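You operate a simulated robot arm through the tools that you are given. There is no shell and no other tool.

The job below is to be done with a simulated two-armed robot. You get a single attempt, and the scene is never put back.

TASK
Hold the teal vacuum on the top of the packing table steady with one hand and press the vacuum button to switch it on with the other.

The check looks at the end state, three seconds after you hand in, the way a careful person would. Anything else that was tipped, shoved, dropped, spilled or broken makes it a failure.

THE ROBOT
Two 7-joint arms with two-finger grippers on one trunk, on a base that drives. Base frame: it is fixed to the floor where the robot stands at the start and does not move with it; the origin is under the middle of the robot, x ahead of it, y to its left, z up. Units: m, degrees, N and s.
The left shoulder is at the start at [0.041, 0.162, 1.13], the right one opposite. With the tool pointing down near the work surface each hand reaches from about 0.28 to 0.74 m from the robot's upright axis, wherever it stands, measured 20 degrees to its own side. Places, roughly: teal vacuum [2.5, -0.25, 0.75]; vacuum button [2.5, -0.4, 0.9]. Payload 2.45 kg a hand.
Tool frame (each hand has its own): the origin (TCP) lies between the finger pads and is the grasp point; the fingertips stand 0.026 m ahead of it; z points along the fingers, y is the line along which they close. Largest opening 0.096 m; the body of the gripper starts 0.069 m behind the TCP.
Orientation is told as [roll, pitch, yaw] about the base's x, y, z axes, in that order, counted from this pose: with the fingers straight down and closing along the base's y, the tool's x points along the base's -x, its y along +y and its z along -z.

THE INTERFACE
- The arms move only by the tool play_rows. It takes "left_deltas", "right_deltas" or both (then of equal length, played together; a hand with none holds still); each is a list of rows, each a list of 7 numbers: the shift along the base's x, y, z in m, then the turn, a rotation vector about the base's x, y, z in degrees, then the opening, from 0 (shut) to 1 (fully open). In form: [[tx, ty, tz, wx, wy, wz, claw], ...]. A call has 1 to 20 rows; each row shifts and turns the commanded pose from where the row before left it. A row lasts 0.2 s, in which the tool goes at most 0.05 m and 8.6 degrees; a call with a longer step from one row to the next is refused whole, and so is a gripper value outside its range. A pose out of reach is approached as far as the arm can. The call stops where the force on the tool passes 40 N (or 10 N more than at its start, if that is more) or the arm is blocked; 0.2 s more then pass. Each finger halts on what it meets, pressing with about 23 N; the grip force reading is that of the motor and also rises with nothing between the fingers. The clock runs only during rows and for 0.2 s after the last one: add rows that do not move to give the fingers time. It gives the time, the measured TCP pose, the force on the tool (base axes), the opening and the grip force at its end, in the units of the frame above (readings bear some noise), with the torque about the TCP (base axes, N m) and any sound that the robot's microphone picked up.
- Cameras (640 x 400 px; columns grow to the right, rows downward): "scene" is now at [0.1071, 0.0186, 1.6002]; the picture's right is [0.23, -0.97, -0.00], its down [-0.70, -0.17, -0.69] and it looks along [0.67, 0.16, -0.72] (base axes); focal length 258 px, centre (320, 200). "left" rides on the left gripper at [0.082, -0.003, -0.098] in its tool frame; the picture's right is [0.04, 1.00, 0.00], its down [-0.73, 0.03, -0.68] and it looks along [-0.68, 0.03, 0.73] (tool axes); focal length 256 px, centre (320, 200). "right" rides on the right gripper at [0.082, 0.003, -0.098] in its tool frame; the picture's right is [-0.04, 1.00, 0.00], its down [-0.73, -0.03, -0.68] and it looks along [-0.68, -0.03, 0.73] (tool axes); focal length 256 px, centre (320, 200). There is no depth. A picture from a camera that has moved, and an enlarged one, comes with that camera's place and axes in the base frame and with its lens. The place of the scene camera against the robot may be out by one fixed shift of up to 0.012 m in any direction.
- grab_frame(camera): a new picture of that camera. It takes no simulated time.
- move_column(by): slides the trunk up (or, below 0, down) by that many m; the arms and the scene camera ride with it, the base frame stays. It gives what a move gives, with no picture.
- roll_base(legs): drives the robot by 1 to 6 legs, each [ahead, left, turn to the left] in m, m and degrees, along the robot's own axes; the way and the turn of a leg run together, so that a leg with both is an arc; at most 1.5 m and 180 degrees a leg. The arms and the cameras ride along, it lands a little off, and it stops where it bumps. It gives what a move gives.
- turn_head(pan, tilt): turns the head with the scene camera to pan (to the left, within 120 degrees either way) and tilt (down, from -29 to 69), counted from straight ahead of the robot. It gives what a move gives.
- inspect(camera, box): a new picture of the part [left, top, right, bottom] of that camera's present view, enlarged. It takes no simulated time.
- hand_in(): hands the job in; it is judged then, once.

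Places have to be worked out from the pictures, the camera data and where the tool is seen. Open the grippers and draw the arms clear of the work before you hand the job in, unless the task says otherwise.

The tools are called by a JSON object that holds its "name" and its "arguments". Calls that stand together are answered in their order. play_rows: Moves the arms, as the interface text tells. Its arguments: {"type":"object","properties":{"left_deltas":{"type":"array","items":{"type":"array","items":{"type":"number"}}},"right_deltas":{"type":"array","items":{"type":"array","items":{"type":"number"}}}},"required":[]} The other tools are called the same way: move_column (by) slides the trunk up or down; roll_base (legs) drives the base; turn_head (pan, tilt) turns the head that bears the scene camera; grab_frame (camera) takes a picture; inspect (camera, box) takes an enlarged picture of a part of a camera's view; hand_in () hands the job in.

At the start:

```text
time_s: 0.0
left_eef_pos: [0.561, 0.2827, 1.1356]
left_ee_rot: [0.0, 0.0, 0.0]
left_ft_force: [0.0, 0.4, -0.4]
left_ft_torque: [0.03, 0.04, -0.02]
left_gripper_width: 0.0961
left_finger_force: 0.1
right_eef_pos: [0.5269, -0.1672, 1.1156]
right_ee_rot: [0.1, 0.0, 0.1]
right_ft_force: [-0.2, 0.0, 0.1]
right_ft_torque: [-0.02, 0.01, -0.03]
right_gripper_width: 0.0959
right_finger_force: 0.2
trunk travel left (down, up): [-0.3, 0.267]
robot x, y, heading: [0.0029, -0.0008, 0.1]
head pan, tilt: [13.3, 46.1]
```

scene: 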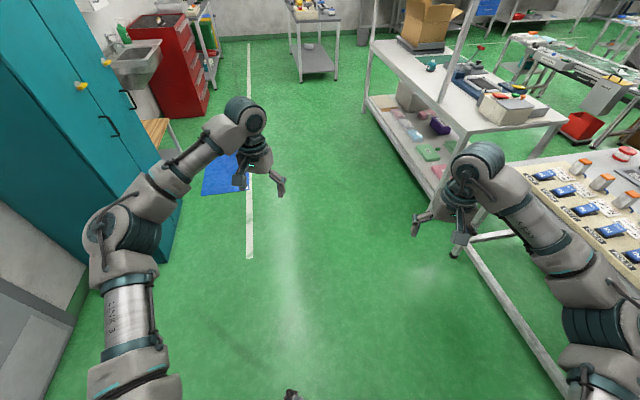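
right: 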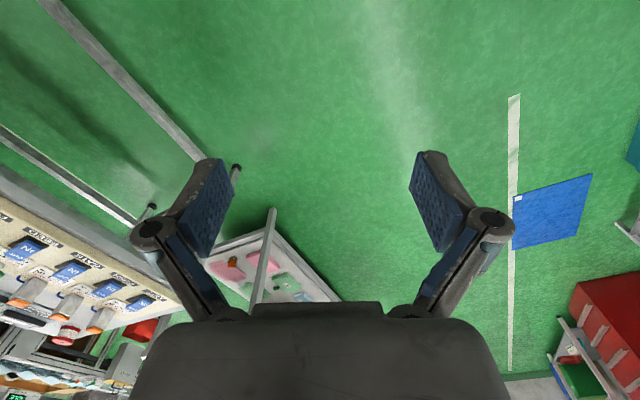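
left: 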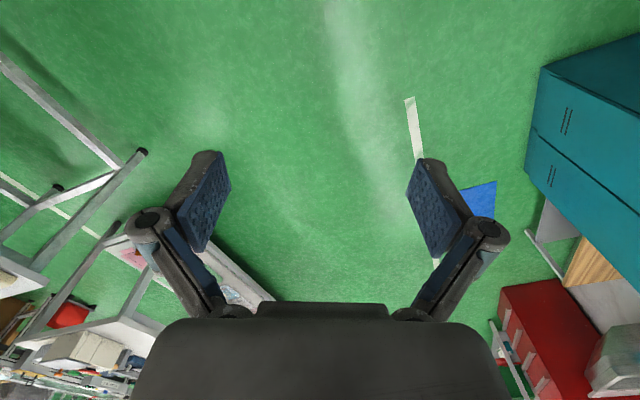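

The packing table seems to be the one ahead on the right with a carton and a small teal object. I'll turn the head toward [2.5, -0.3, 0.8] to see it better.

{"name": "turn_head", "arguments": {"pan": -7, "tilt": 20}}

{"name": "grab_frame", "arguments": {"camera": "scene"}}

{"name": "inspect", "arguments": {"camera": "scene", "box": [240, 120, 480, 270]}}

```text
time_s: 0.9
left_eef_pos: [0.5553, 0.2832, 1.1382]
left_ee_rot: [-0.1, -0.2, 0.1]
left_ft_force: [-0.4, -0.3, -0.3]
left_ft_torque: [0.0, -0.01, 0.0]
left_gripper_width: 0.0961
left_finger_force: 0.0
right_eef_pos: [0.5223, -0.1671, 1.1184]
right_ee_rot: [0.0, -0.1, 0.0]
right_ft_force: [-0.1, 0.1, 0.5]
right_ft_torque: [0.0, 0.01, -0.02]
right_gripper_width: 0.0959
right_finger_force: 0.0
trunk travel left (down, up): [-0.3, 0.267]
robot x, y, heading: [-0.0009, 0.001, 0.1]
head pan, tilt: [-7.0, 20.0]
```

```text
taken
camera scene: at [0.1211, -0.0112, 1.6403], right [-0.12, -0.99, 0.0], down [-0.34, 0.04, -0.94], along [0.93, -0.11, -0.35], focal length 258 px, centre (320, 200)
```

scene: 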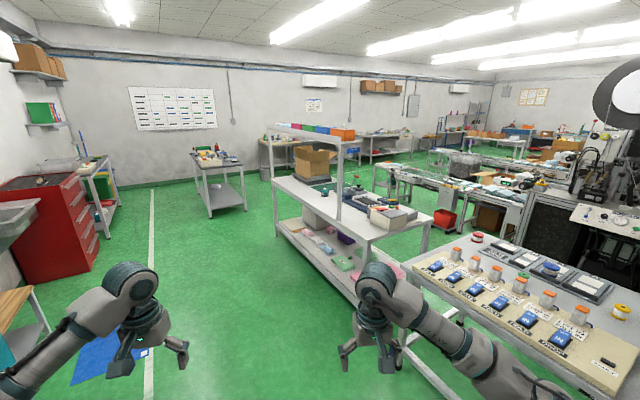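

```text
2.67 times, centred on (360, 195) of scene
camera zoom: at [0.1211, -0.0112, 1.6403], right [-0.12, -0.99, 0.0], down [-0.34, 0.04, -0.94], along [0.93, -0.11, -0.35], focal length 688 px, centre (213, 213)
```

zoom: 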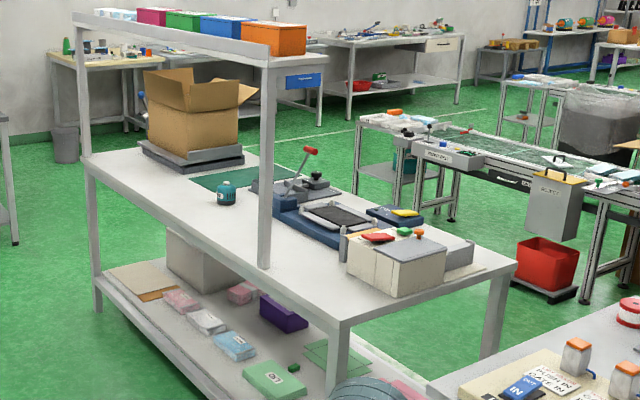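

The teal item on the white table is at about [2.57, -0.35, 0.8]. The table's open long side runs from about (1.63,-0.53) to (3.25,0.22), so a heading near -65° faces it squarely. I'll drive over open floor to a standoff at about (2.1, 0.65) and turn to face it.

{"name": "roll_base", "arguments": {"legs": [[1.05, 0.33, 0], [1.05, 0.33, 0], [0, 0, -65]]}}

{"name": "turn_head", "arguments": {"pan": 0, "tilt": 30}}

{"name": "grab_frame", "arguments": {"camera": "scene"}}

```text
time_s: 14.5
left_eef_pos: [2.564, 0.3807, 1.1375]
left_ee_rot: [0.0, -0.2, -61.8]
left_ft_force: [-0.1, -0.4, 0.7]
left_ft_torque: [0.01, 0.03, -0.02]
left_gripper_width: 0.0959
left_finger_force: 0.0
right_eef_pos: [2.1512, 0.1969, 1.1183]
right_ee_rot: [0.0, -0.1, -61.8]
right_ft_force: [-0.4, 0.0, 0.1]
right_ft_torque: [0.02, 0.01, 0.0]
right_gripper_width: 0.0963
right_finger_force: 0.0
trunk travel left (down, up): [-0.3, 0.267]
robot x, y, heading: [2.0497, 0.7349, -61.9]
head pan, tilt: [-7.0, 20.0]
```

```text
time_s: 15.2
left_eef_pos: [2.5629, 0.3851, 1.1406]
left_ee_rot: [0.0, -0.4, -61.8]
left_ft_force: [0.1, -0.1, 0.6]
left_ft_torque: [-0.01, 0.0, -0.01]
left_gripper_width: 0.0961
left_finger_force: 0.0
right_eef_pos: [2.1486, 0.2001, 1.1206]
right_ee_rot: [0.0, -0.3, -61.8]
right_ft_force: [0.6, -0.8, -0.7]
right_ft_torque: [0.01, 0.01, -0.03]
right_gripper_width: 0.0961
right_finger_force: 0.1
trunk travel left (down, up): [-0.3, 0.267]
robot x, y, heading: [2.049, 0.7341, -61.8]
head pan, tilt: [0.0, 30.0]
```

```text
taken
camera scene: at [2.1052, 0.6251, 1.6243], right [-0.88, -0.47, 0.0], down [-0.24, 0.44, -0.86], along [0.41, -0.76, -0.5], focal length 258 px, centre (320, 200)
```

scene: 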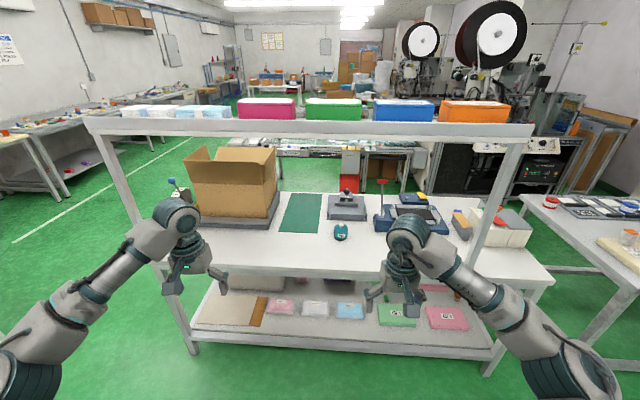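

The robot faces the table fairly squarely; the small teal object is at pixel (341,231). I zoom in on it to find the button.

{"name": "inspect", "arguments": {"camera": "scene", "box": [300, 180, 396, 240]}}

{"name": "inspect", "arguments": {"camera": "scene", "box": [180, 140, 500, 340]}}

```text
6.67 times, centred on (348, 210) of scene
camera zoom: at [2.1052, 0.6251, 1.6243], right [-0.88, -0.47, 0.0], down [-0.24, 0.44, -0.86], along [0.41, -0.76, -0.5], focal length 1719 px, centre (133, 133)
```

zoom: 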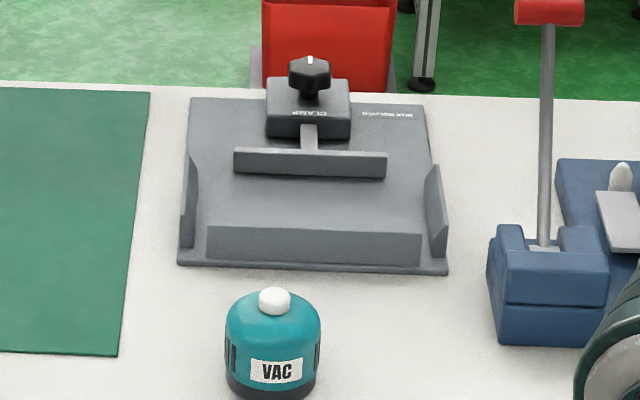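

```text
2.00 times, centred on (340, 240) of scene
camera zoom: at [2.1052, 0.6251, 1.6243], right [-0.88, -0.47, 0.0], down [-0.24, 0.44, -0.86], along [0.41, -0.76, -0.5], focal length 516 px, centre (280, 120)
```

zoom: 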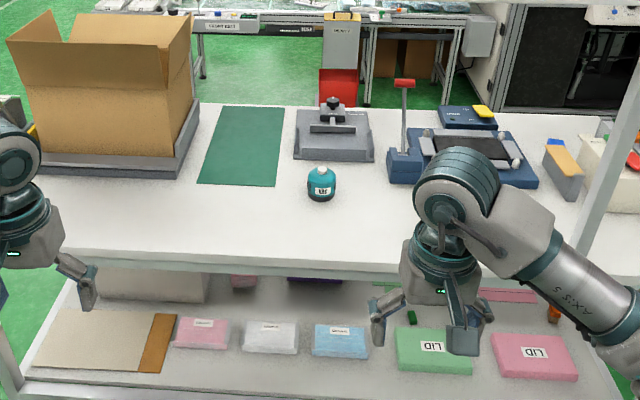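

The teal vacuum ("VAC") is a small dome about 7 cm across, with a white button on top. Triangulating from the two views puts it near [2.508, -0.344], with the table top around z 0.785. I'll zoom in on the grippers to see whether the wrist cameras stick out, and on the vacuum again.

{"name": "inspect", "arguments": {"camera": "scene", "box": [340, 210, 500, 310]}}

{"name": "inspect", "arguments": {"camera": "scene", "box": [120, 190, 280, 290]}}

{"name": "grab_frame", "arguments": {"camera": "left"}}

{"name": "grab_frame", "arguments": {"camera": "right"}}

```text
4.00 times, centred on (420, 260) of scene
camera zoom: at [2.1052, 0.6251, 1.6243], right [-0.88, -0.47, 0.0], down [-0.24, 0.44, -0.86], along [0.41, -0.76, -0.5], focal length 1031 px, centre (-80, -40)
```

zoom: 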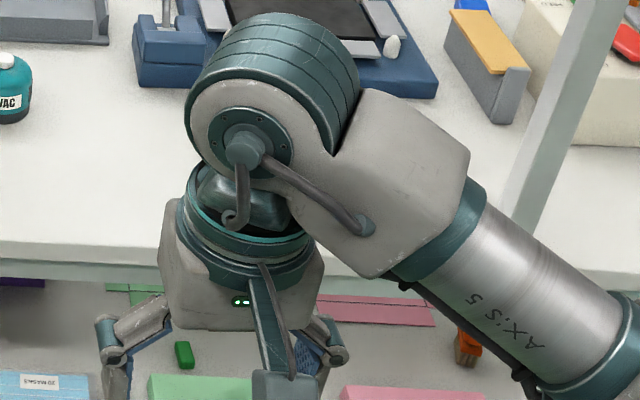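

```text
4.00 times, centred on (200, 240) of scene
camera zoom: at [2.1052, 0.6251, 1.6243], right [-0.88, -0.47, 0.0], down [-0.24, 0.44, -0.86], along [0.41, -0.76, -0.5], focal length 1031 px, centre (800, 40)
```

zoom: 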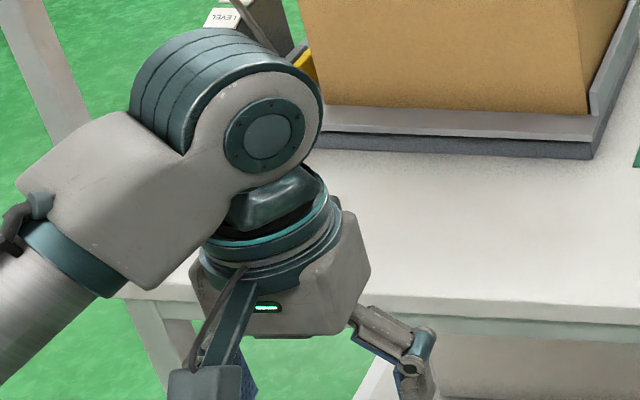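

```text
taken
camera left: at [2.5183, 0.4546, 1.2391], right [0.86, 0.51, 0.0], down [0.37, -0.63, 0.68], along [0.35, -0.59, -0.73], focal length 256 px, centre (320, 200)
```

left: 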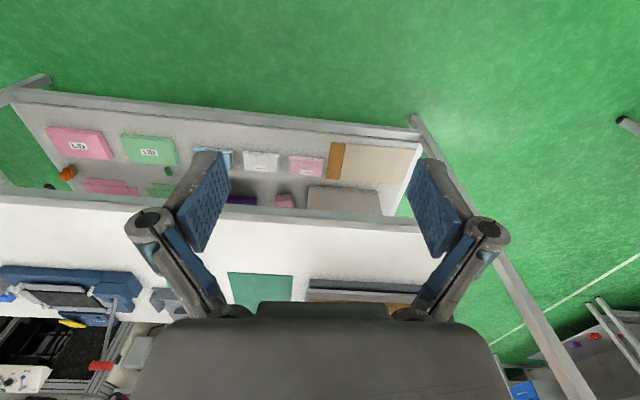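

```text
taken
camera right: at [2.1125, 0.274, 1.2189], right [0.9, 0.44, 0.0], down [0.32, -0.66, 0.68], along [0.3, -0.62, -0.73], focal length 256 px, centre (320, 200)
```

right: 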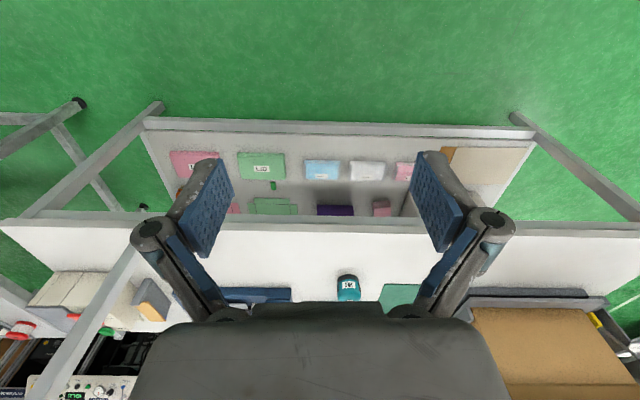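

The wrist-camera ray also puts the vacuum at about (2.508, -0.35), which agrees with the scene view. Each gripper has a camera on a stalk along its tool +x, so I'll turn both hands to put the stalk outward: left yaw -90° and right yaw +90°. I'll lower the hands while still clear of the table and close the right fingers for pressing.

{"name": "play_rows", "arguments": {"left_deltas": [[0, 0, -0.011, 0, 0, -8.18, 1], [0, 0, -0.011, 0, 0, -8.18, 1], [0, 0, -0.011, 0, 0, -8.18, 1], [0, 0, -0.011, 0, 0, -8.18, 1], [0, 0, -0.011, 0, 0, -8.18, 1], [0, 0, -0.011, 0, 0, -8.18, 1], [0, 0, -0.011, 0, 0, -8.18, 1], [0, 0, -0.011, 0, 0, -8.18, 1], [0, 0, -0.011, 0, 0, -8.18, 1], [0, 0, -0.011, 0, 0, -8.18, 1], [0, 0, -0.011, 0, 0, -8.18, 1]], "right_deltas": [[0, 0, -0.009, 0, 0, 8.18, 0.8], [0, 0, -0.009, 0, 0, 8.18, 0.6], [0, 0, -0.009, 0, 0, 8.18, 0.4], [0, 0, -0.009, 0, 0, 8.18, 0.2], [0, 0, -0.009, 0, 0, 8.18, 0], [0, 0, -0.009, 0, 0, 8.18, 0], [0, 0, -0.009, 0, 0, 8.18, 0], [0, 0, -0.009, 0, 0, 8.18, 0], [0, 0, -0.009, 0, 0, 8.18, 0], [0, 0, -0.009, 0, 0, 8.18, 0], [0, 0, -0.009, 0, 0, 8.18, 0]]}}

{"name": "grab_frame", "arguments": {"camera": "scene"}}

```text
time_s: 17.6
left_eef_pos: [2.5596, 0.3859, 1.019]
left_ee_rot: [0.0, -0.6, -151.9]
left_ft_force: [-0.5, 0.0, 0.1]
left_ft_torque: [0.01, 0.02, 0.01]
left_gripper_width: 0.0962
left_finger_force: 0.0
right_eef_pos: [2.1578, 0.2177, 1.0596]
right_ee_rot: [0.3, -0.4, -8.3]
right_ft_force: [-0.1, -0.3, 0.8]
right_ft_torque: [0.01, 0.0, -0.02]
right_gripper_width: 0.0
right_finger_force: 23.5
right hand out of reach, approached as far as the arm can: row 7, 8, 9, 10, 11
trunk travel left (down, up): [-0.3, 0.267]
robot x, y, heading: [2.0487, 0.7382, -61.7]
head pan, tilt: [0.0, 30.0]
```

```text
taken
camera scene: at [2.1057, 0.6248, 1.6242], right [-0.88, -0.47, 0.0], down [-0.24, 0.44, -0.86], along [0.41, -0.76, -0.5], focal length 258 px, centre (320, 200)
```

scene: 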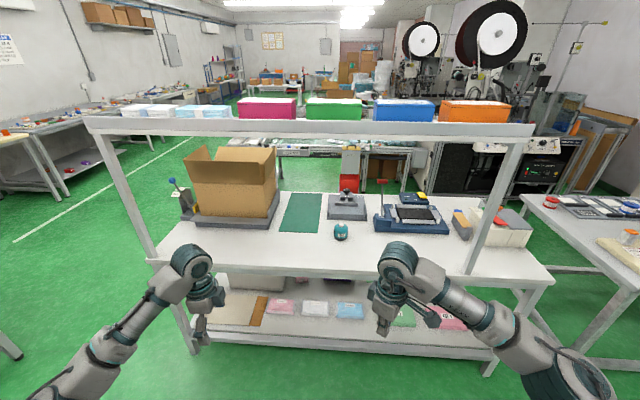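

The left hand reached its yaw, but the right stopped at about +53° of yaw, which is its limit and still usable. I'll tilt the left hand 45° so its fingers point right and down. The right hand gets zero rows so I can see how its commanded pose behaves.

{"name": "play_rows", "arguments": {"left_deltas": [[0, 0, 0, -3.55, 6.6, 0, 1], [0, 0, 0, -3.55, 6.6, 0, 1], [0, 0, 0, -3.55, 6.6, 0, 1], [0, 0, 0, -3.55, 6.6, 0, 1], [0, 0, 0, -3.55, 6.6, 0, 1], [0, 0, 0, -3.55, 6.6, 0, 1]], "right_deltas": [[0, 0, 0, 0, 0, -2, 0], [0, 0, 0, 0, 0, -2, 0], [0, 0, 0, 0, 0, -2, 0], [0, 0, 0, 0, 0, -2, 0], [0, 0, 0, 0, 0, -2, 0], [0, 0, 0, 0, 0, 0, 0]]}}

{"name": "grab_frame", "arguments": {"camera": "scene"}}

{"name": "grab_frame", "arguments": {"camera": "left"}}

{"name": "grab_frame", "arguments": {"camera": "right"}}

```text
time_s: 19.0
left_eef_pos: [2.5617, 0.3836, 1.019]
left_ee_rot: [0.0, -45.7, -151.7]
left_ft_force: [-0.2, 0.0, 0.3]
left_ft_torque: [0.04, 0.0, -0.01]
left_gripper_width: 0.0959
left_finger_force: 0.1
right_eef_pos: [2.1571, 0.2172, 1.0606]
right_ee_rot: [0.2, -0.4, -18.3]
right_ft_force: [0.2, -0.1, 0.1]
right_ft_torque: [0.03, 0.01, -0.01]
right_gripper_width: 0.0
right_finger_force: 23.0
trunk travel left (down, up): [-0.3, 0.267]
robot x, y, heading: [2.0539, 0.739, -62.0]
head pan, tilt: [0.0, 30.0]
```

```text
taken
camera scene: at [2.1065, 0.6255, 1.6243], right [-0.88, -0.47, 0.0], down [-0.24, 0.44, -0.86], along [0.41, -0.76, -0.5], focal length 258 px, centre (320, 200)
```

scene: 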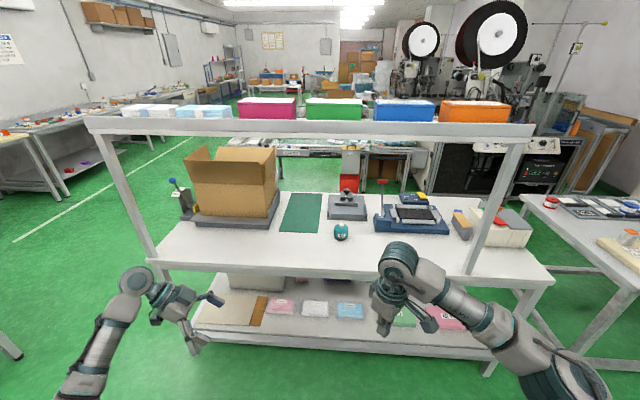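

```text
taken
camera left: at [2.6711, 0.4468, 1.0307], right [0.5, -0.87, -0.03], down [-0.01, -0.04, 1.0], along [-0.87, -0.5, -0.03], focal length 256 px, centre (320, 200)
```

left: 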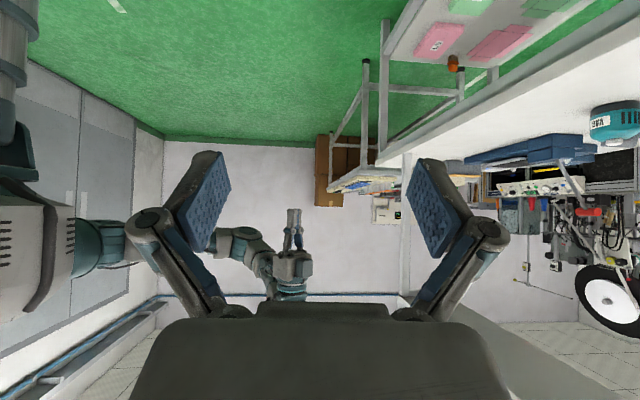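

```text
taken
camera right: at [2.0792, 0.2449, 1.1577], right [0.35, 0.94, 0.0], down [0.68, -0.26, 0.68], along [0.64, -0.24, -0.73], focal length 256 px, centre (320, 200)
```

right: 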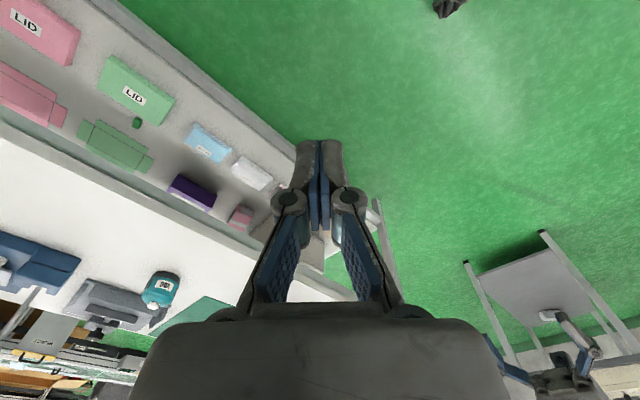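

Both hands took their orientations, and the left camera now sees the vacuum side-on, so I zoom in to measure its height and the table top.

{"name": "inspect", "arguments": {"camera": "left", "box": [560, 80, 640, 160]}}

{"name": "inspect", "arguments": {"camera": "right", "box": [122, 255, 202, 325]}}

{"name": "inspect", "arguments": {"camera": "scene", "box": [320, 205, 376, 245]}}

```text
5.00 times, centred on (600, 120) of left
camera zoom: at [2.6711, 0.4468, 1.0307], right [0.5, -0.87, -0.03], down [-0.01, -0.04, 1.0], along [-0.87, -0.5, -0.03], focal length 1280 px, centre (-1080, 600)
```

zoom: 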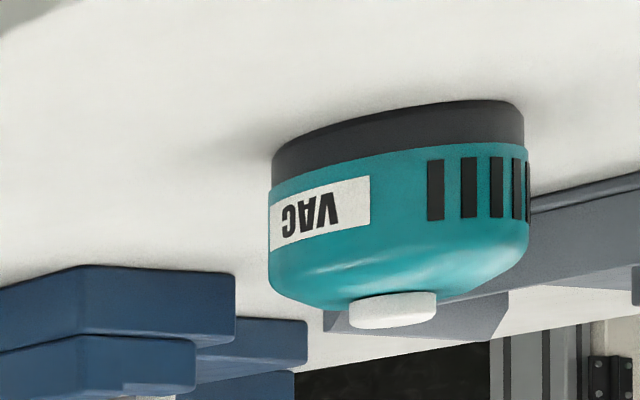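

```text
5.71 times, centred on (162, 290) of right
camera zoom: at [2.0792, 0.2449, 1.1577], right [0.35, 0.94, 0.0], down [0.68, -0.26, 0.68], along [0.64, -0.24, -0.73], focal length 1463 px, centre (1223, -314)
```

zoom: 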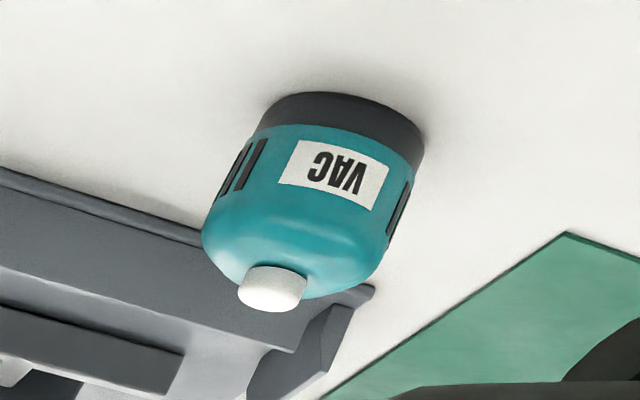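

```text
10.00 times, centred on (348, 225) of scene
camera zoom: at [2.1065, 0.6255, 1.6243], right [-0.88, -0.47, 0.0], down [-0.24, 0.44, -0.86], along [0.41, -0.76, -0.5], focal length 2578 px, centre (40, -50)
```

zoom: 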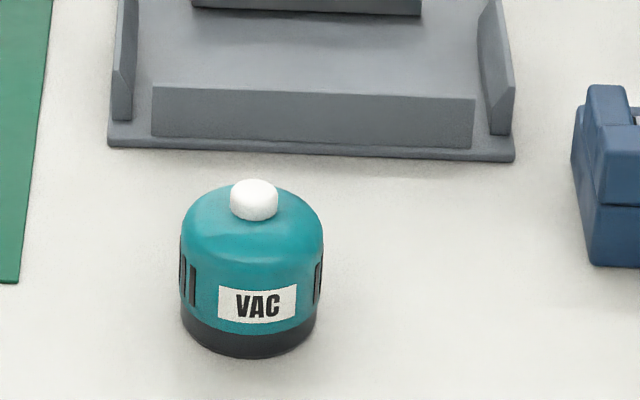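

The zooms give the vacuum axis near (2.513, -0.352), a body about 71 mm wide, the table top near z 0.80 and the button top near z 0.879. I'll lower the right hand 8 cm so its wrist clears the overhead shelf, then drive part of the way in.

{"name": "play_rows", "arguments": {"right_deltas": [[0, 0, -0.02, 0, 0, 0, 0], [0, 0, -0.02, 0, 0, 0, 0], [0, 0, -0.02, 0, 0, 0, 0], [0, 0, -0.02, 0, 0, 0, 0]]}}

{"name": "roll_base", "arguments": {"legs": [[0.3, -0.01, -8]]}}

{"name": "turn_head", "arguments": {"pan": 0, "tilt": 40}}

{"name": "grab_frame", "arguments": {"camera": "scene"}}

```text
time_s: 20.0
left_eef_pos: [2.5612, 0.3849, 1.019]
left_ee_rot: [-0.1, -45.4, -151.8]
left_ft_force: [0.5, -0.2, 1.0]
left_ft_torque: [-0.01, -0.02, 0.02]
left_gripper_width: 0.096
left_finger_force: 0.0
right_eef_pos: [2.1569, 0.2191, 0.9799]
right_ee_rot: [0.4, -0.3, -18.3]
right_ft_force: [0.7, -0.1, -0.1]
right_ft_torque: [0.03, 0.02, 0.0]
right_gripper_width: 0.0
right_finger_force: 22.6
trunk travel left (down, up): [-0.3, 0.267]
robot x, y, heading: [2.0538, 0.7377, -61.6]
head pan, tilt: [0.0, 30.0]
```

```text
time_s: 22.1
left_eef_pos: [2.6173, 0.0397, 1.0195]
left_ee_rot: [0.0, -45.6, -160.0]
left_ft_force: [-0.3, -0.2, -0.4]
left_ft_torque: [0.0, 0.04, -0.05]
left_gripper_width: 0.0961
left_finger_force: 0.0
right_eef_pos: [2.1948, -0.0677, 0.9827]
right_ee_rot: [0.2, -0.4, -26.5]
right_ft_force: [0.1, -0.7, -0.3]
right_ft_torque: [0.04, 0.03, 0.01]
right_gripper_width: 0.0
right_finger_force: 23.2
trunk travel left (down, up): [-0.3, 0.267]
robot x, y, heading: [2.1604, 0.4626, -70.3]
head pan, tilt: [0.0, 30.0]
```

```text
time_s: 22.8
left_eef_pos: [2.6171, 0.0419, 1.0208]
left_ee_rot: [0.2, -45.4, -160.1]
left_ft_force: [0.4, -0.3, -0.6]
left_ft_torque: [-0.01, 0.01, -0.02]
left_gripper_width: 0.096
left_finger_force: 0.1
right_eef_pos: [2.1923, -0.0639, 0.9831]
right_ee_rot: [0.1, -0.5, -26.4]
right_ft_force: [-0.1, 1.0, 0.2]
right_ft_torque: [0.03, 0.02, -0.02]
right_gripper_width: 0.0
right_finger_force: 22.5
trunk travel left (down, up): [-0.3, 0.267]
robot x, y, heading: [2.1603, 0.4596, -70.0]
head pan, tilt: [0.0, 40.0]
```

```text
taken
camera scene: at [2.1998, 0.3466, 1.609], right [-0.94, -0.34, 0.0], down [-0.22, 0.61, -0.76], along [0.26, -0.72, -0.65], focal length 258 px, centre (320, 200)
```

scene: 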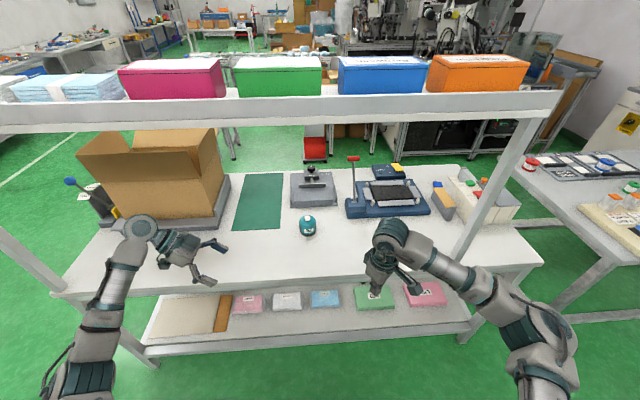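

The shelf's underside works out at about z 1.40, and the vacuum is about 0.88 m ahead and 0.05 m left of the robot. Before the last drive I'll pull the left hand inward and back so it stays clear of the carton.

{"name": "play_rows", "arguments": {"left_deltas": [[-0.0326, 0.0094, -0.006, 0, 0, 0, 1], [-0.0326, 0.0094, -0.006, 0, 0, 0, 1], [-0.0326, 0.0094, -0.006, 0, 0, 0, 1], [-0.0326, 0.0094, -0.006, 0, 0, 0, 1], [-0.0326, 0.0094, -0.006, 0, 0, 0, 1]]}}

{"name": "roll_base", "arguments": {"legs": [[0.15, 0.05, 0]]}}

{"name": "turn_head", "arguments": {"pan": 0, "tilt": 50}}

{"name": "grab_frame", "arguments": {"camera": "scene"}}

```text
time_s: 24.0
left_eef_pos: [2.4538, 0.0917, 0.9916]
left_ee_rot: [0.1, -45.5, -160.2]
left_ft_force: [0.1, 0.4, 0.0]
left_ft_torque: [-0.02, -0.02, -0.02]
left_gripper_width: 0.096
left_finger_force: 0.0
right_eef_pos: [2.1915, -0.0654, 0.9841]
right_ee_rot: [0.1, -0.6, -26.5]
right_ft_force: [-0.8, 0.0, -0.4]
right_ft_torque: [-0.01, -0.05, -0.01]
right_gripper_width: 0.0
right_finger_force: 22.5
trunk travel left (down, up): [-0.3, 0.267]
robot x, y, heading: [2.1646, 0.4581, -70.0]
head pan, tilt: [0.0, 40.0]
```

```text
time_s: 25.4
left_eef_pos: [2.5499, -0.0371, 0.9913]
left_ee_rot: [0.2, -45.2, -160.1]
left_ft_force: [-0.8, -0.6, 0.1]
left_ft_torque: [0.0, -0.04, -0.02]
left_gripper_width: 0.0959
left_finger_force: 0.1
right_eef_pos: [2.2851, -0.1922, 0.9823]
right_ee_rot: [0.4, -0.8, -26.4]
right_ft_force: [-0.8, -0.8, 0.4]
right_ft_torque: [0.02, -0.06, -0.02]
right_gripper_width: 0.0
right_finger_force: 23.3
trunk travel left (down, up): [-0.3, 0.267]
robot x, y, heading: [2.264, 0.3381, -70.1]
head pan, tilt: [0.0, 40.0]
```

```text
time_s: 26.1
left_eef_pos: [2.548, -0.0347, 0.9924]
left_ee_rot: [0.4, -45.3, -160.3]
left_ft_force: [-0.4, 0.3, -0.6]
left_ft_torque: [0.01, -0.04, 0.04]
left_gripper_width: 0.0959
left_finger_force: 0.0
right_eef_pos: [2.2852, -0.1894, 0.9851]
right_ee_rot: [0.2, -0.9, -26.6]
right_ft_force: [0.0, 0.0, -0.3]
right_ft_torque: [-0.01, -0.03, 0.0]
right_gripper_width: 0.0
right_finger_force: 23.3
trunk travel left (down, up): [-0.3, 0.267]
robot x, y, heading: [2.2586, 0.331, -69.9]
head pan, tilt: [0.0, 50.0]
```

```text
taken
camera scene: at [2.2874, 0.2262, 1.5948], right [-0.94, -0.34, 0.0], down [-0.26, 0.72, -0.64], along [0.22, -0.6, -0.77], focal length 258 px, centre (320, 200)
```

scene: 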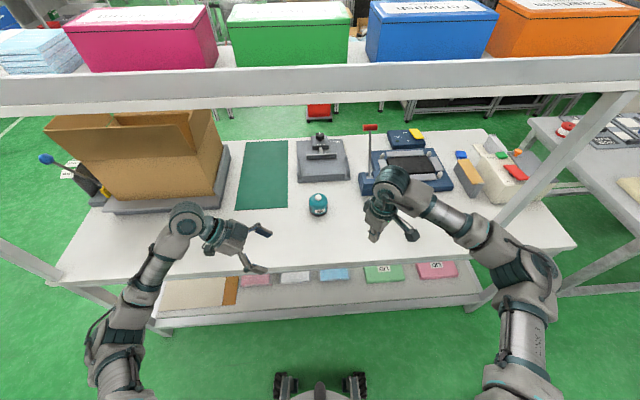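

The base front is about 0.25 m ahead of the axis and the table edge about 0.5 m ahead, so there is room to move in. I'll drive 0.09 m forward and slightly left, then check.

{"name": "roll_base", "arguments": {"legs": [[0.09, 0.02, 0]]}}

{"name": "grab_frame", "arguments": {"camera": "scene"}}

{"name": "grab_frame", "arguments": {"camera": "left"}}

{"name": "grab_frame", "arguments": {"camera": "right"}}

```text
time_s: 27.2
left_eef_pos: [2.5944, -0.1134, 0.9927]
left_ee_rot: [0.4, -45.2, -160.3]
left_ft_force: [0.0, -0.2, -0.1]
left_ft_torque: [0.01, 0.02, -0.05]
left_gripper_width: 0.0961
left_finger_force: 0.0
right_eef_pos: [2.3304, -0.2682, 0.9822]
right_ee_rot: [0.3, -0.9, -26.7]
right_ft_force: [0.1, 0.5, 0.5]
right_ft_torque: [0.03, 0.02, 0.0]
right_gripper_width: 0.0002
right_finger_force: 22.9
trunk travel left (down, up): [-0.3, 0.267]
robot x, y, heading: [2.3118, 0.2586, -70.0]
head pan, tilt: [0.0, 50.0]
```

```text
taken
camera scene: at [2.3307, 0.1485, 1.5949], right [-0.94, -0.34, -0.01], down [-0.26, 0.72, -0.64], along [0.22, -0.6, -0.77], focal length 258 px, centre (320, 200)
```

scene: 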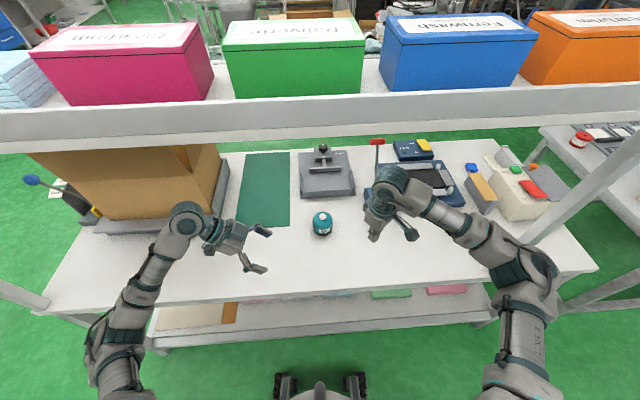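

```text
taken
camera left: at [2.7111, -0.0673, 1.0054], right [0.37, -0.93, -0.02], down [-0.03, -0.04, 1.0], along [-0.93, -0.37, -0.04], focal length 256 px, centre (320, 200)
```

left: 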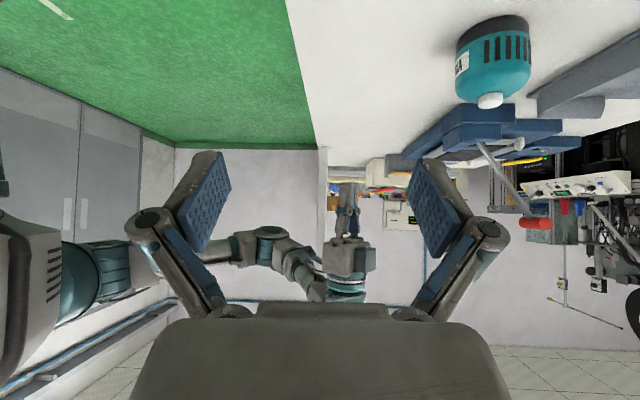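

```text
taken
camera right: at [2.2565, -0.2288, 1.0805], right [0.48, 0.88, 0.01], down [0.63, -0.35, 0.69], along [0.61, -0.33, -0.72], focal length 256 px, centre (320, 200)
```

right: 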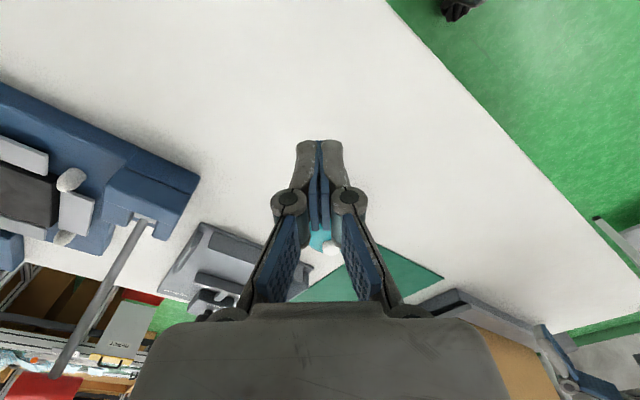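

Both wrist cameras see the vacuum, so I zoom in with all three for accurate rays to the button and the base.

{"name": "inspect", "arguments": {"camera": "left", "box": [432, 0, 560, 120]}}

{"name": "inspect", "arguments": {"camera": "right", "box": [270, 190, 390, 280]}}

{"name": "inspect", "arguments": {"camera": "scene", "box": [280, 185, 376, 245]}}

```text
3.33 times, centred on (496, 60) of left
camera zoom: at [2.7111, -0.0673, 1.0054], right [0.37, -0.93, -0.02], down [-0.03, -0.04, 1.0], along [-0.93, -0.37, -0.04], focal length 853 px, centre (-267, 667)
```

zoom: 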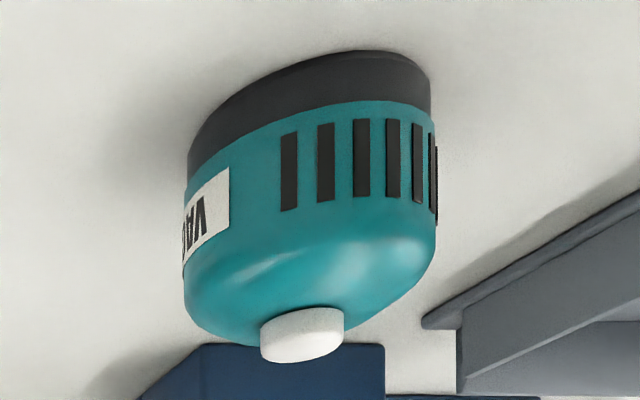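

```text
4.44 times, centred on (330, 235) of right
camera zoom: at [2.2565, -0.2288, 1.0805], right [0.48, 0.88, 0.01], down [0.63, -0.35, 0.69], along [0.61, -0.33, -0.72], focal length 1138 px, centre (276, 44)
```

zoom: 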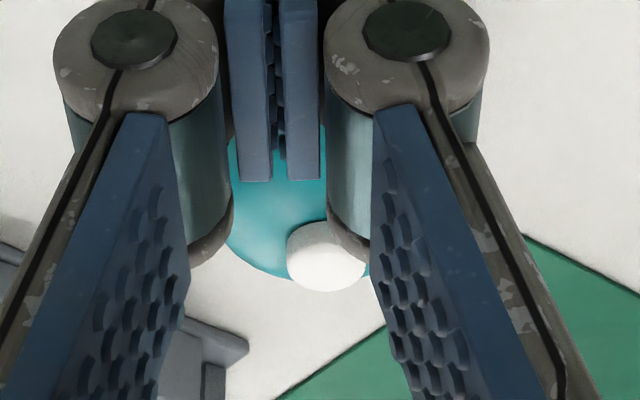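

```text
6.67 times, centred on (328, 215) of scene
camera zoom: at [2.3307, 0.1485, 1.5949], right [-0.94, -0.34, -0.01], down [-0.26, 0.72, -0.64], along [0.22, -0.6, -0.77], focal length 1719 px, centre (267, 100)
```

zoom: 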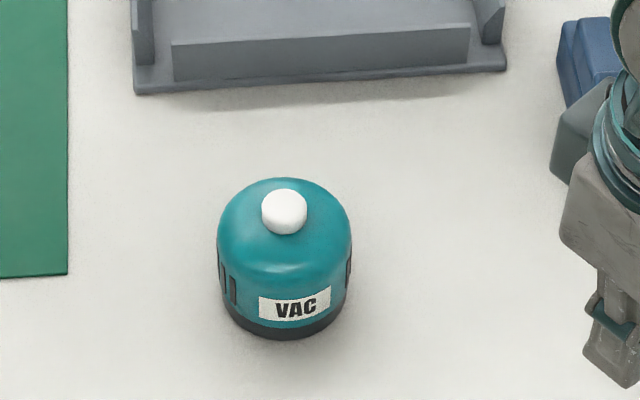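

The rays from both wrist cameras meet within 1 mm and put the button top at (2.5126, -0.3531, 0.8795). The body radius is about 35 mm and the table is near z 0.80. I'll move the left hand to a pre-grasp 0.13 m back along its tilted approach axis.

{"name": "play_rows", "arguments": {"left_deltas": [[0.0008, -0.0348, -0.0105, 0, 0, 0, 1], [0.0008, -0.0348, -0.0105, 0, 0, 0, 1], [0.0008, -0.0348, -0.0105, 0, 0, 0, 1], [0.0008, -0.0348, -0.0105, 0, 0, 0, 1], [0.0008, -0.0348, -0.0105, 0, 0, 0, 1], [0.0008, -0.0348, -0.0105, 0, 0, 0, 1]]}}

{"name": "grab_frame", "arguments": {"camera": "left"}}

{"name": "grab_frame", "arguments": {"camera": "scene"}}

```text
time_s: 28.6
left_eef_pos: [2.6048, -0.316, 0.929]
left_ee_rot: [0.6, -45.5, -160.5]
left_ft_force: [-0.8, 0.3, 0.7]
left_ft_torque: [-0.03, 0.03, 0.0]
left_gripper_width: 0.096
left_finger_force: 0.1
right_eef_pos: [2.3373, -0.2627, 0.9856]
right_ee_rot: [-0.1, -0.7, -26.7]
right_ft_force: [-0.2, -0.8, -0.4]
right_ft_torque: [-0.02, 0.04, 0.01]
right_gripper_width: 0.0
right_finger_force: 23.2
trunk travel left (down, up): [-0.3, 0.267]
robot x, y, heading: [2.3115, 0.256, -70.2]
head pan, tilt: [0.0, 50.0]
```

```text
taken
camera left: at [2.7217, -0.2709, 0.9409], right [0.37, -0.93, -0.02], down [-0.02, -0.03, 1.0], along [-0.93, -0.37, -0.03], focal length 256 px, centre (320, 200)
```

left: 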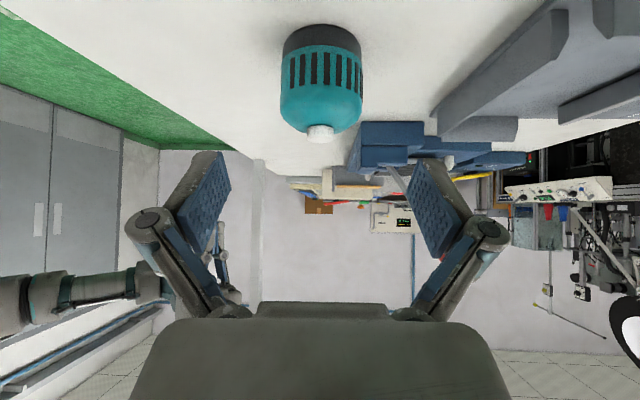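

```text
taken
camera scene: at [2.344, 0.1505, 1.5947], right [-0.94, -0.34, 0.0], down [-0.26, 0.72, -0.64], along [0.22, -0.6, -0.77], focal length 258 px, centre (320, 200)
```

scene: 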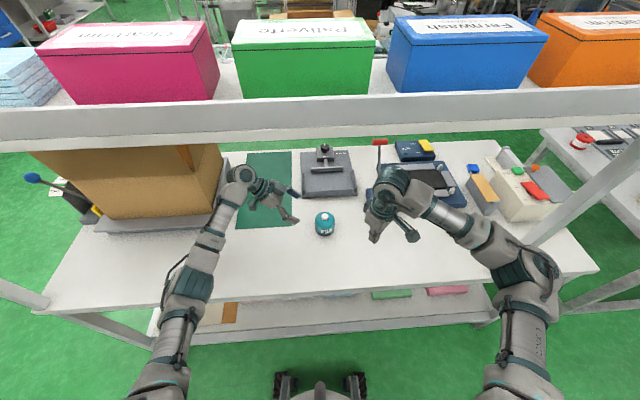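

The vacuum is centred between the open fingers to within about 3 mm, and the computed offset agrees. I'll advance about 70% of the way along the approach and check again.

{"name": "play_rows", "arguments": {"left_deltas": [[-0.0129, -0.0052, -0.0124, 0, 0, 0, 1], [-0.0129, -0.0052, -0.0124, 0, 0, 0, 1], [-0.0129, -0.0052, -0.0124, 0, 0, 0, 1], [-0.0129, -0.0052, -0.0124, 0, 0, 0, 1], [-0.0129, -0.0052, -0.0124, 0, 0, 0, 1]]}}

{"name": "grab_frame", "arguments": {"camera": "left"}}

{"name": "inspect", "arguments": {"camera": "scene", "box": [240, 150, 400, 250]}}

{"name": "grab_frame", "arguments": {"camera": "right"}}

```text
time_s: 29.8
left_eef_pos: [2.5379, -0.3424, 0.868]
left_ee_rot: [0.6, -45.4, -160.5]
left_ft_force: [0.0, -0.1, -0.4]
left_ft_torque: [0.01, -0.01, 0.02]
left_gripper_width: 0.0963
left_finger_force: 0.0
right_eef_pos: [2.3346, -0.2645, 0.9852]
right_ee_rot: [0.0, -0.8, -26.6]
right_ft_force: [-0.6, -0.3, 0.2]
right_ft_torque: [-0.01, -0.01, 0.03]
right_gripper_width: 0.0
right_finger_force: 23.3
trunk travel left (down, up): [-0.3, 0.267]
robot x, y, heading: [2.3094, 0.2609, -70.3]
head pan, tilt: [0.0, 50.0]
```

```text
taken
camera left: at [2.655, -0.2968, 0.8793], right [0.37, -0.93, -0.02], down [-0.02, -0.03, 1.0], along [-0.93, -0.37, -0.03], focal length 256 px, centre (320, 200)
```

left: 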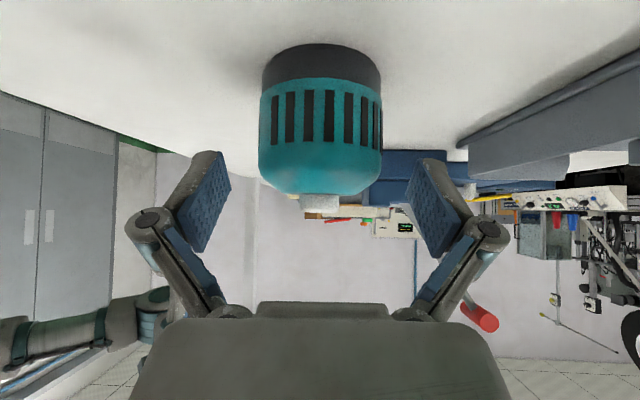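

```text
4.00 times, centred on (320, 200) of scene
camera zoom: at [2.3389, 0.1499, 1.5948], right [-0.94, -0.34, 0.0], down [-0.26, 0.72, -0.64], along [0.22, -0.6, -0.77], focal length 1031 px, centre (320, 200)
```

zoom: 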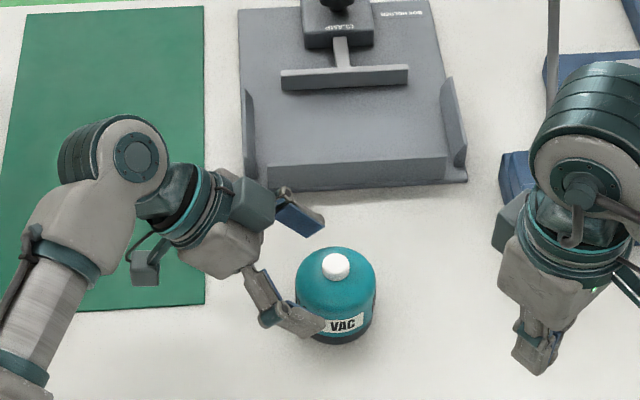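

```text
taken
camera right: at [2.2605, -0.2239, 1.0831], right [0.48, 0.88, 0.0], down [0.63, -0.35, 0.69], along [0.6, -0.33, -0.72], focal length 256 px, centre (320, 200)
```

right: 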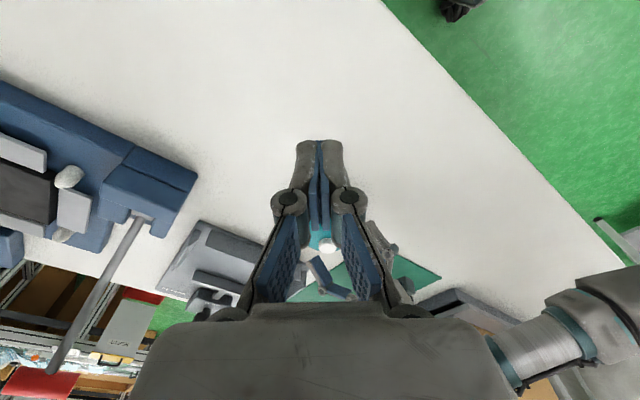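

The vacuum is still centred, at column 321, with 13 mm of clearance on each side. I'll advance the remaining 3.7 cm so the pads sit either side of the body.

{"name": "play_rows", "arguments": {"left_deltas": [[-0.0085, -0.0036, -0.0087, 0, 0, 0, 1], [-0.0085, -0.0036, -0.0087, 0, 0, 0, 1], [-0.0083, -0.0035, -0.0086, 0, 0, 0, 1]]}}

{"name": "grab_frame", "arguments": {"camera": "left"}}

{"name": "inspect", "arguments": {"camera": "scene", "box": [240, 150, 400, 250]}}

```text
time_s: 30.6
left_eef_pos: [2.5132, -0.3544, 0.8398]
left_ee_rot: [0.6, -45.4, -160.5]
left_ft_force: [0.4, -0.5, 0.5]
left_ft_torque: [0.0, 0.01, -0.02]
left_gripper_width: 0.0961
left_finger_force: 0.2
right_eef_pos: [2.3348, -0.2631, 0.9851]
right_ee_rot: [0.1, -0.8, -26.5]
right_ft_force: [-0.5, 0.2, -0.8]
right_ft_torque: [0.0, 0.02, -0.01]
right_gripper_width: 0.0
right_finger_force: 23.2
trunk travel left (down, up): [-0.3, 0.267]
robot x, y, heading: [2.3071, 0.2551, -70.2]
head pan, tilt: [0.0, 50.0]
```

```text
taken
camera left: at [2.6299, -0.3093, 0.8518], right [0.37, -0.93, -0.02], down [-0.02, -0.03, 1.0], along [-0.93, -0.37, -0.03], focal length 256 px, centre (320, 200)
```

left: 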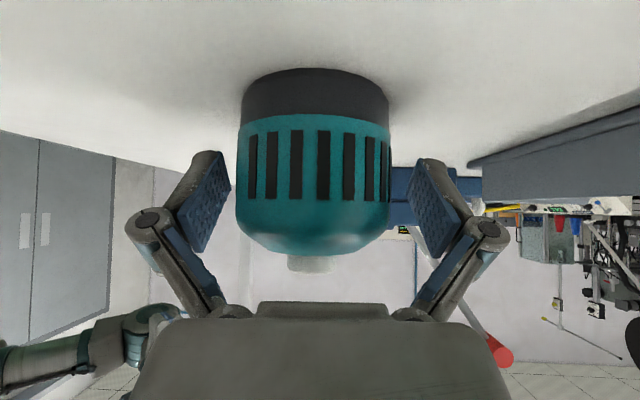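

```text
4.00 times, centred on (320, 200) of scene
camera zoom: at [2.3396, 0.1501, 1.5948], right [-0.94, -0.34, 0.0], down [-0.26, 0.72, -0.64], along [0.22, -0.6, -0.77], focal length 1031 px, centre (320, 200)
```

zoom: 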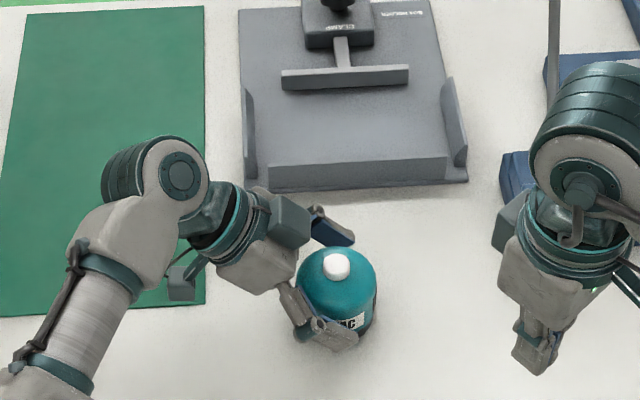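

The left TCP is at (2.513, -0.354, 0.840) with the vacuum about 2 mm toward the near finger. I'll shift 1.5 mm to centre it and close the gripper gradually onto the body.

{"name": "play_rows", "arguments": {"left_deltas": [[-0.0005, 0.0014, 0, 0, 0, 0, 0.95], [0, 0, 0, 0, 0, 0, 0.88], [0, 0, 0, 0, 0, 0, 0.82], [0, 0, 0, 0, 0, 0, 0.78], [0, 0, 0, 0, 0, 0, 0.75], [0, 0, 0, 0, 0, 0, 0.72], [0, 0, 0, 0, 0, 0, 0.69], [0, 0, 0, 0, 0, 0, 0.66]]}}

{"name": "grab_frame", "arguments": {"camera": "left"}}

{"name": "inspect", "arguments": {"camera": "scene", "box": [240, 150, 400, 250]}}

```text
time_s: 32.4
left_eef_pos: [2.5132, -0.3527, 0.8414]
left_ee_rot: [0.6, -45.5, -160.6]
left_ft_force: [0.2, 1.2, 2.2]
left_ft_torque: [0.12, 0.02, -0.01]
left_gripper_width: 0.0704
left_finger_force: 23.0
right_eef_pos: [2.334, -0.2616, 0.9857]
right_ee_rot: [0.0, -0.8, -26.6]
right_ft_force: [-0.2, 0.6, 0.1]
right_ft_torque: [-0.01, 0.0, -0.02]
right_gripper_width: 0.0
right_finger_force: 23.1
trunk travel left (down, up): [-0.3, 0.267]
robot x, y, heading: [2.3095, 0.2545, -70.1]
head pan, tilt: [0.0, 50.0]
```

```text
taken
camera left: at [2.63, -0.3072, 0.8531], right [0.37, -0.93, -0.02], down [-0.02, -0.03, 1.0], along [-0.93, -0.37, -0.03], focal length 256 px, centre (320, 200)
```

left: 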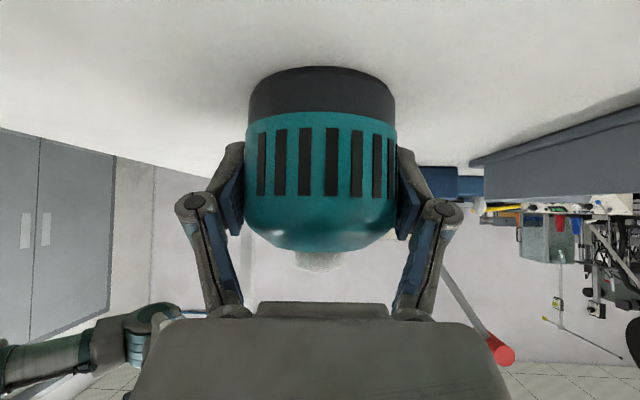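

```text
4.00 times, centred on (320, 200) of scene
camera zoom: at [2.34, 0.1512, 1.5949], right [-0.94, -0.34, 0.0], down [-0.26, 0.72, -0.64], along [0.22, -0.6, -0.77], focal length 1031 px, centre (320, 200)
```

zoom: 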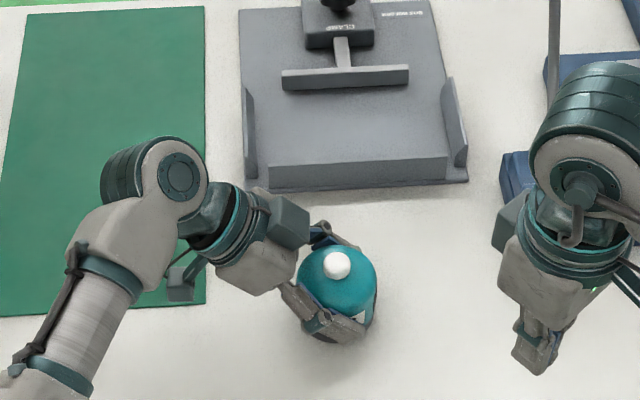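

The vacuum is gripped (width 0.0704, grip 23 N) and stands undisturbed. Next I'll move the closed right fingers horizontally over the button at a fingertip height of about 0.96 m, while the left hand keeps its grip.

{"name": "play_rows", "arguments": {"left_deltas": [[0, 0, 0, 0, 0, 0, 0.6], [0, 0, 0, 0, 0, 0, 0.6], [0, 0, 0, 0, 0, 0, 0.6], [0, 0, 0, 0, 0, 0, 0.6], [0, 0, 0, 0, 0, 0, 0.6], [0, 0, 0, 0, 0, 0, 0.6], [0, 0, 0, 0, 0, 0, 0.6]], "right_deltas": [[0.0298, -0.0152, 0, 0, 0, 0, 0], [0.0298, -0.0152, 0, 0, 0, 0, 0], [0.0298, -0.0152, 0, 0, 0, 0, 0], [0.0298, -0.0152, 0, 0, 0, 0, 0], [0.0298, -0.0152, 0, 0, 0, 0, 0], [0.0298, -0.0152, 0, 0, 0, 0, 0], [0, 0, 0, 0, 0, 0, 0]]}}

{"name": "grab_frame", "arguments": {"camera": "right"}}

{"name": "grab_frame", "arguments": {"camera": "left"}}

{"name": "grab_frame", "arguments": {"camera": "scene"}}

{"name": "inspect", "arguments": {"camera": "scene", "box": [240, 150, 400, 250]}}

```text
time_s: 34.0
left_eef_pos: [2.5145, -0.3536, 0.8414]
left_ee_rot: [0.8, -45.5, -160.4]
left_ft_force: [1.8, 0.1, 3.7]
left_ft_torque: [0.11, -0.15, -0.04]
left_gripper_width: 0.07
left_finger_force: 23.1
right_eef_pos: [2.4594, -0.3242, 0.9863]
right_ee_rot: [0.0, -0.7, -26.6]
right_ft_force: [-0.9, -0.5, -0.6]
right_ft_torque: [0.01, -0.01, -0.04]
right_gripper_width: 0.0
right_finger_force: 23.1
right hand out of reach, approached as far as the arm can: row 5, 6
trunk travel left (down, up): [-0.3, 0.267]
robot x, y, heading: [2.3118, 0.258, -70.0]
head pan, tilt: [0.0, 50.0]
```

```text
taken
camera right: at [2.3859, -0.2852, 1.0841], right [0.48, 0.88, 0.0], down [0.64, -0.35, 0.69], along [0.6, -0.33, -0.73], focal length 256 px, centre (320, 200)
```

right: 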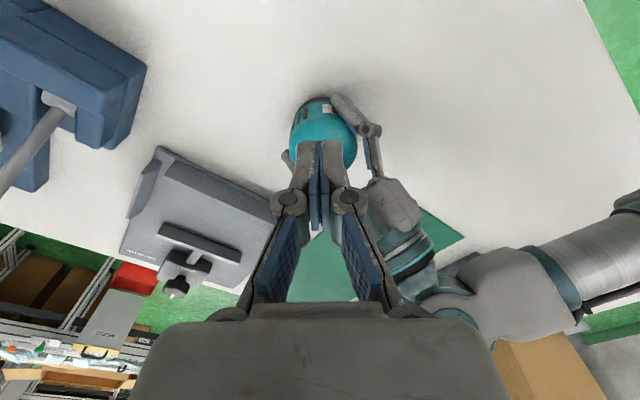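

```text
taken
camera left: at [2.6311, -0.307, 0.853], right [0.37, -0.93, -0.02], down [-0.02, -0.03, 1.0], along [-0.93, -0.37, -0.03], focal length 256 px, centre (320, 200)
```

left: 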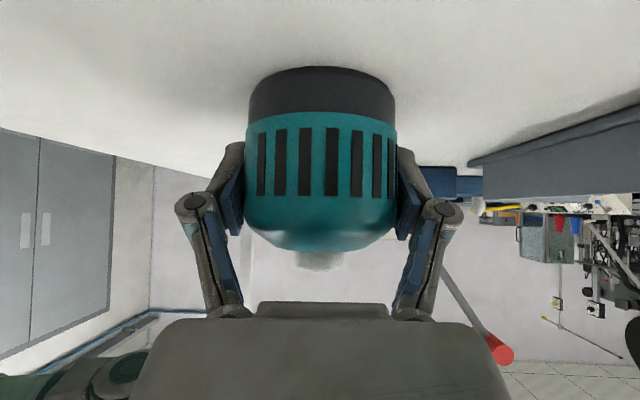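

```text
taken
camera scene: at [2.3415, 0.1511, 1.5948], right [-0.94, -0.34, 0.0], down [-0.26, 0.72, -0.64], along [0.22, -0.6, -0.77], focal length 258 px, centre (320, 200)
```

scene: 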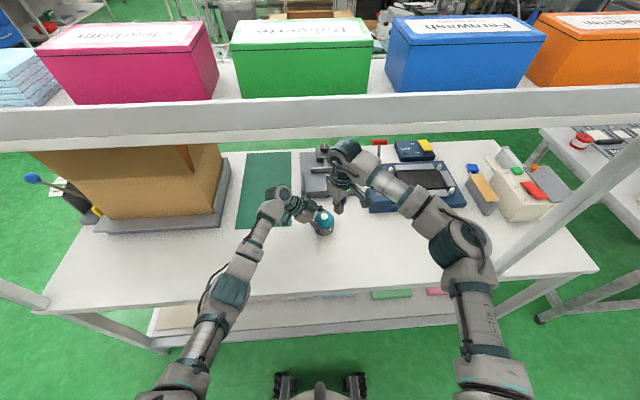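

```text
4.00 times, centred on (320, 200) of scene
camera zoom: at [2.3415, 0.1511, 1.5948], right [-0.94, -0.34, 0.0], down [-0.26, 0.72, -0.64], along [0.22, -0.6, -0.77], focal length 1031 px, centre (320, 200)
```

zoom: 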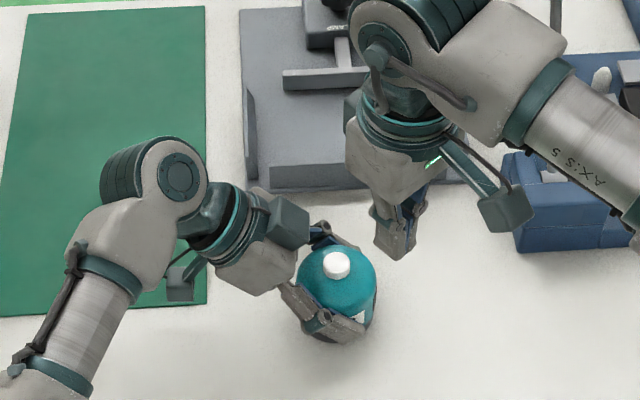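

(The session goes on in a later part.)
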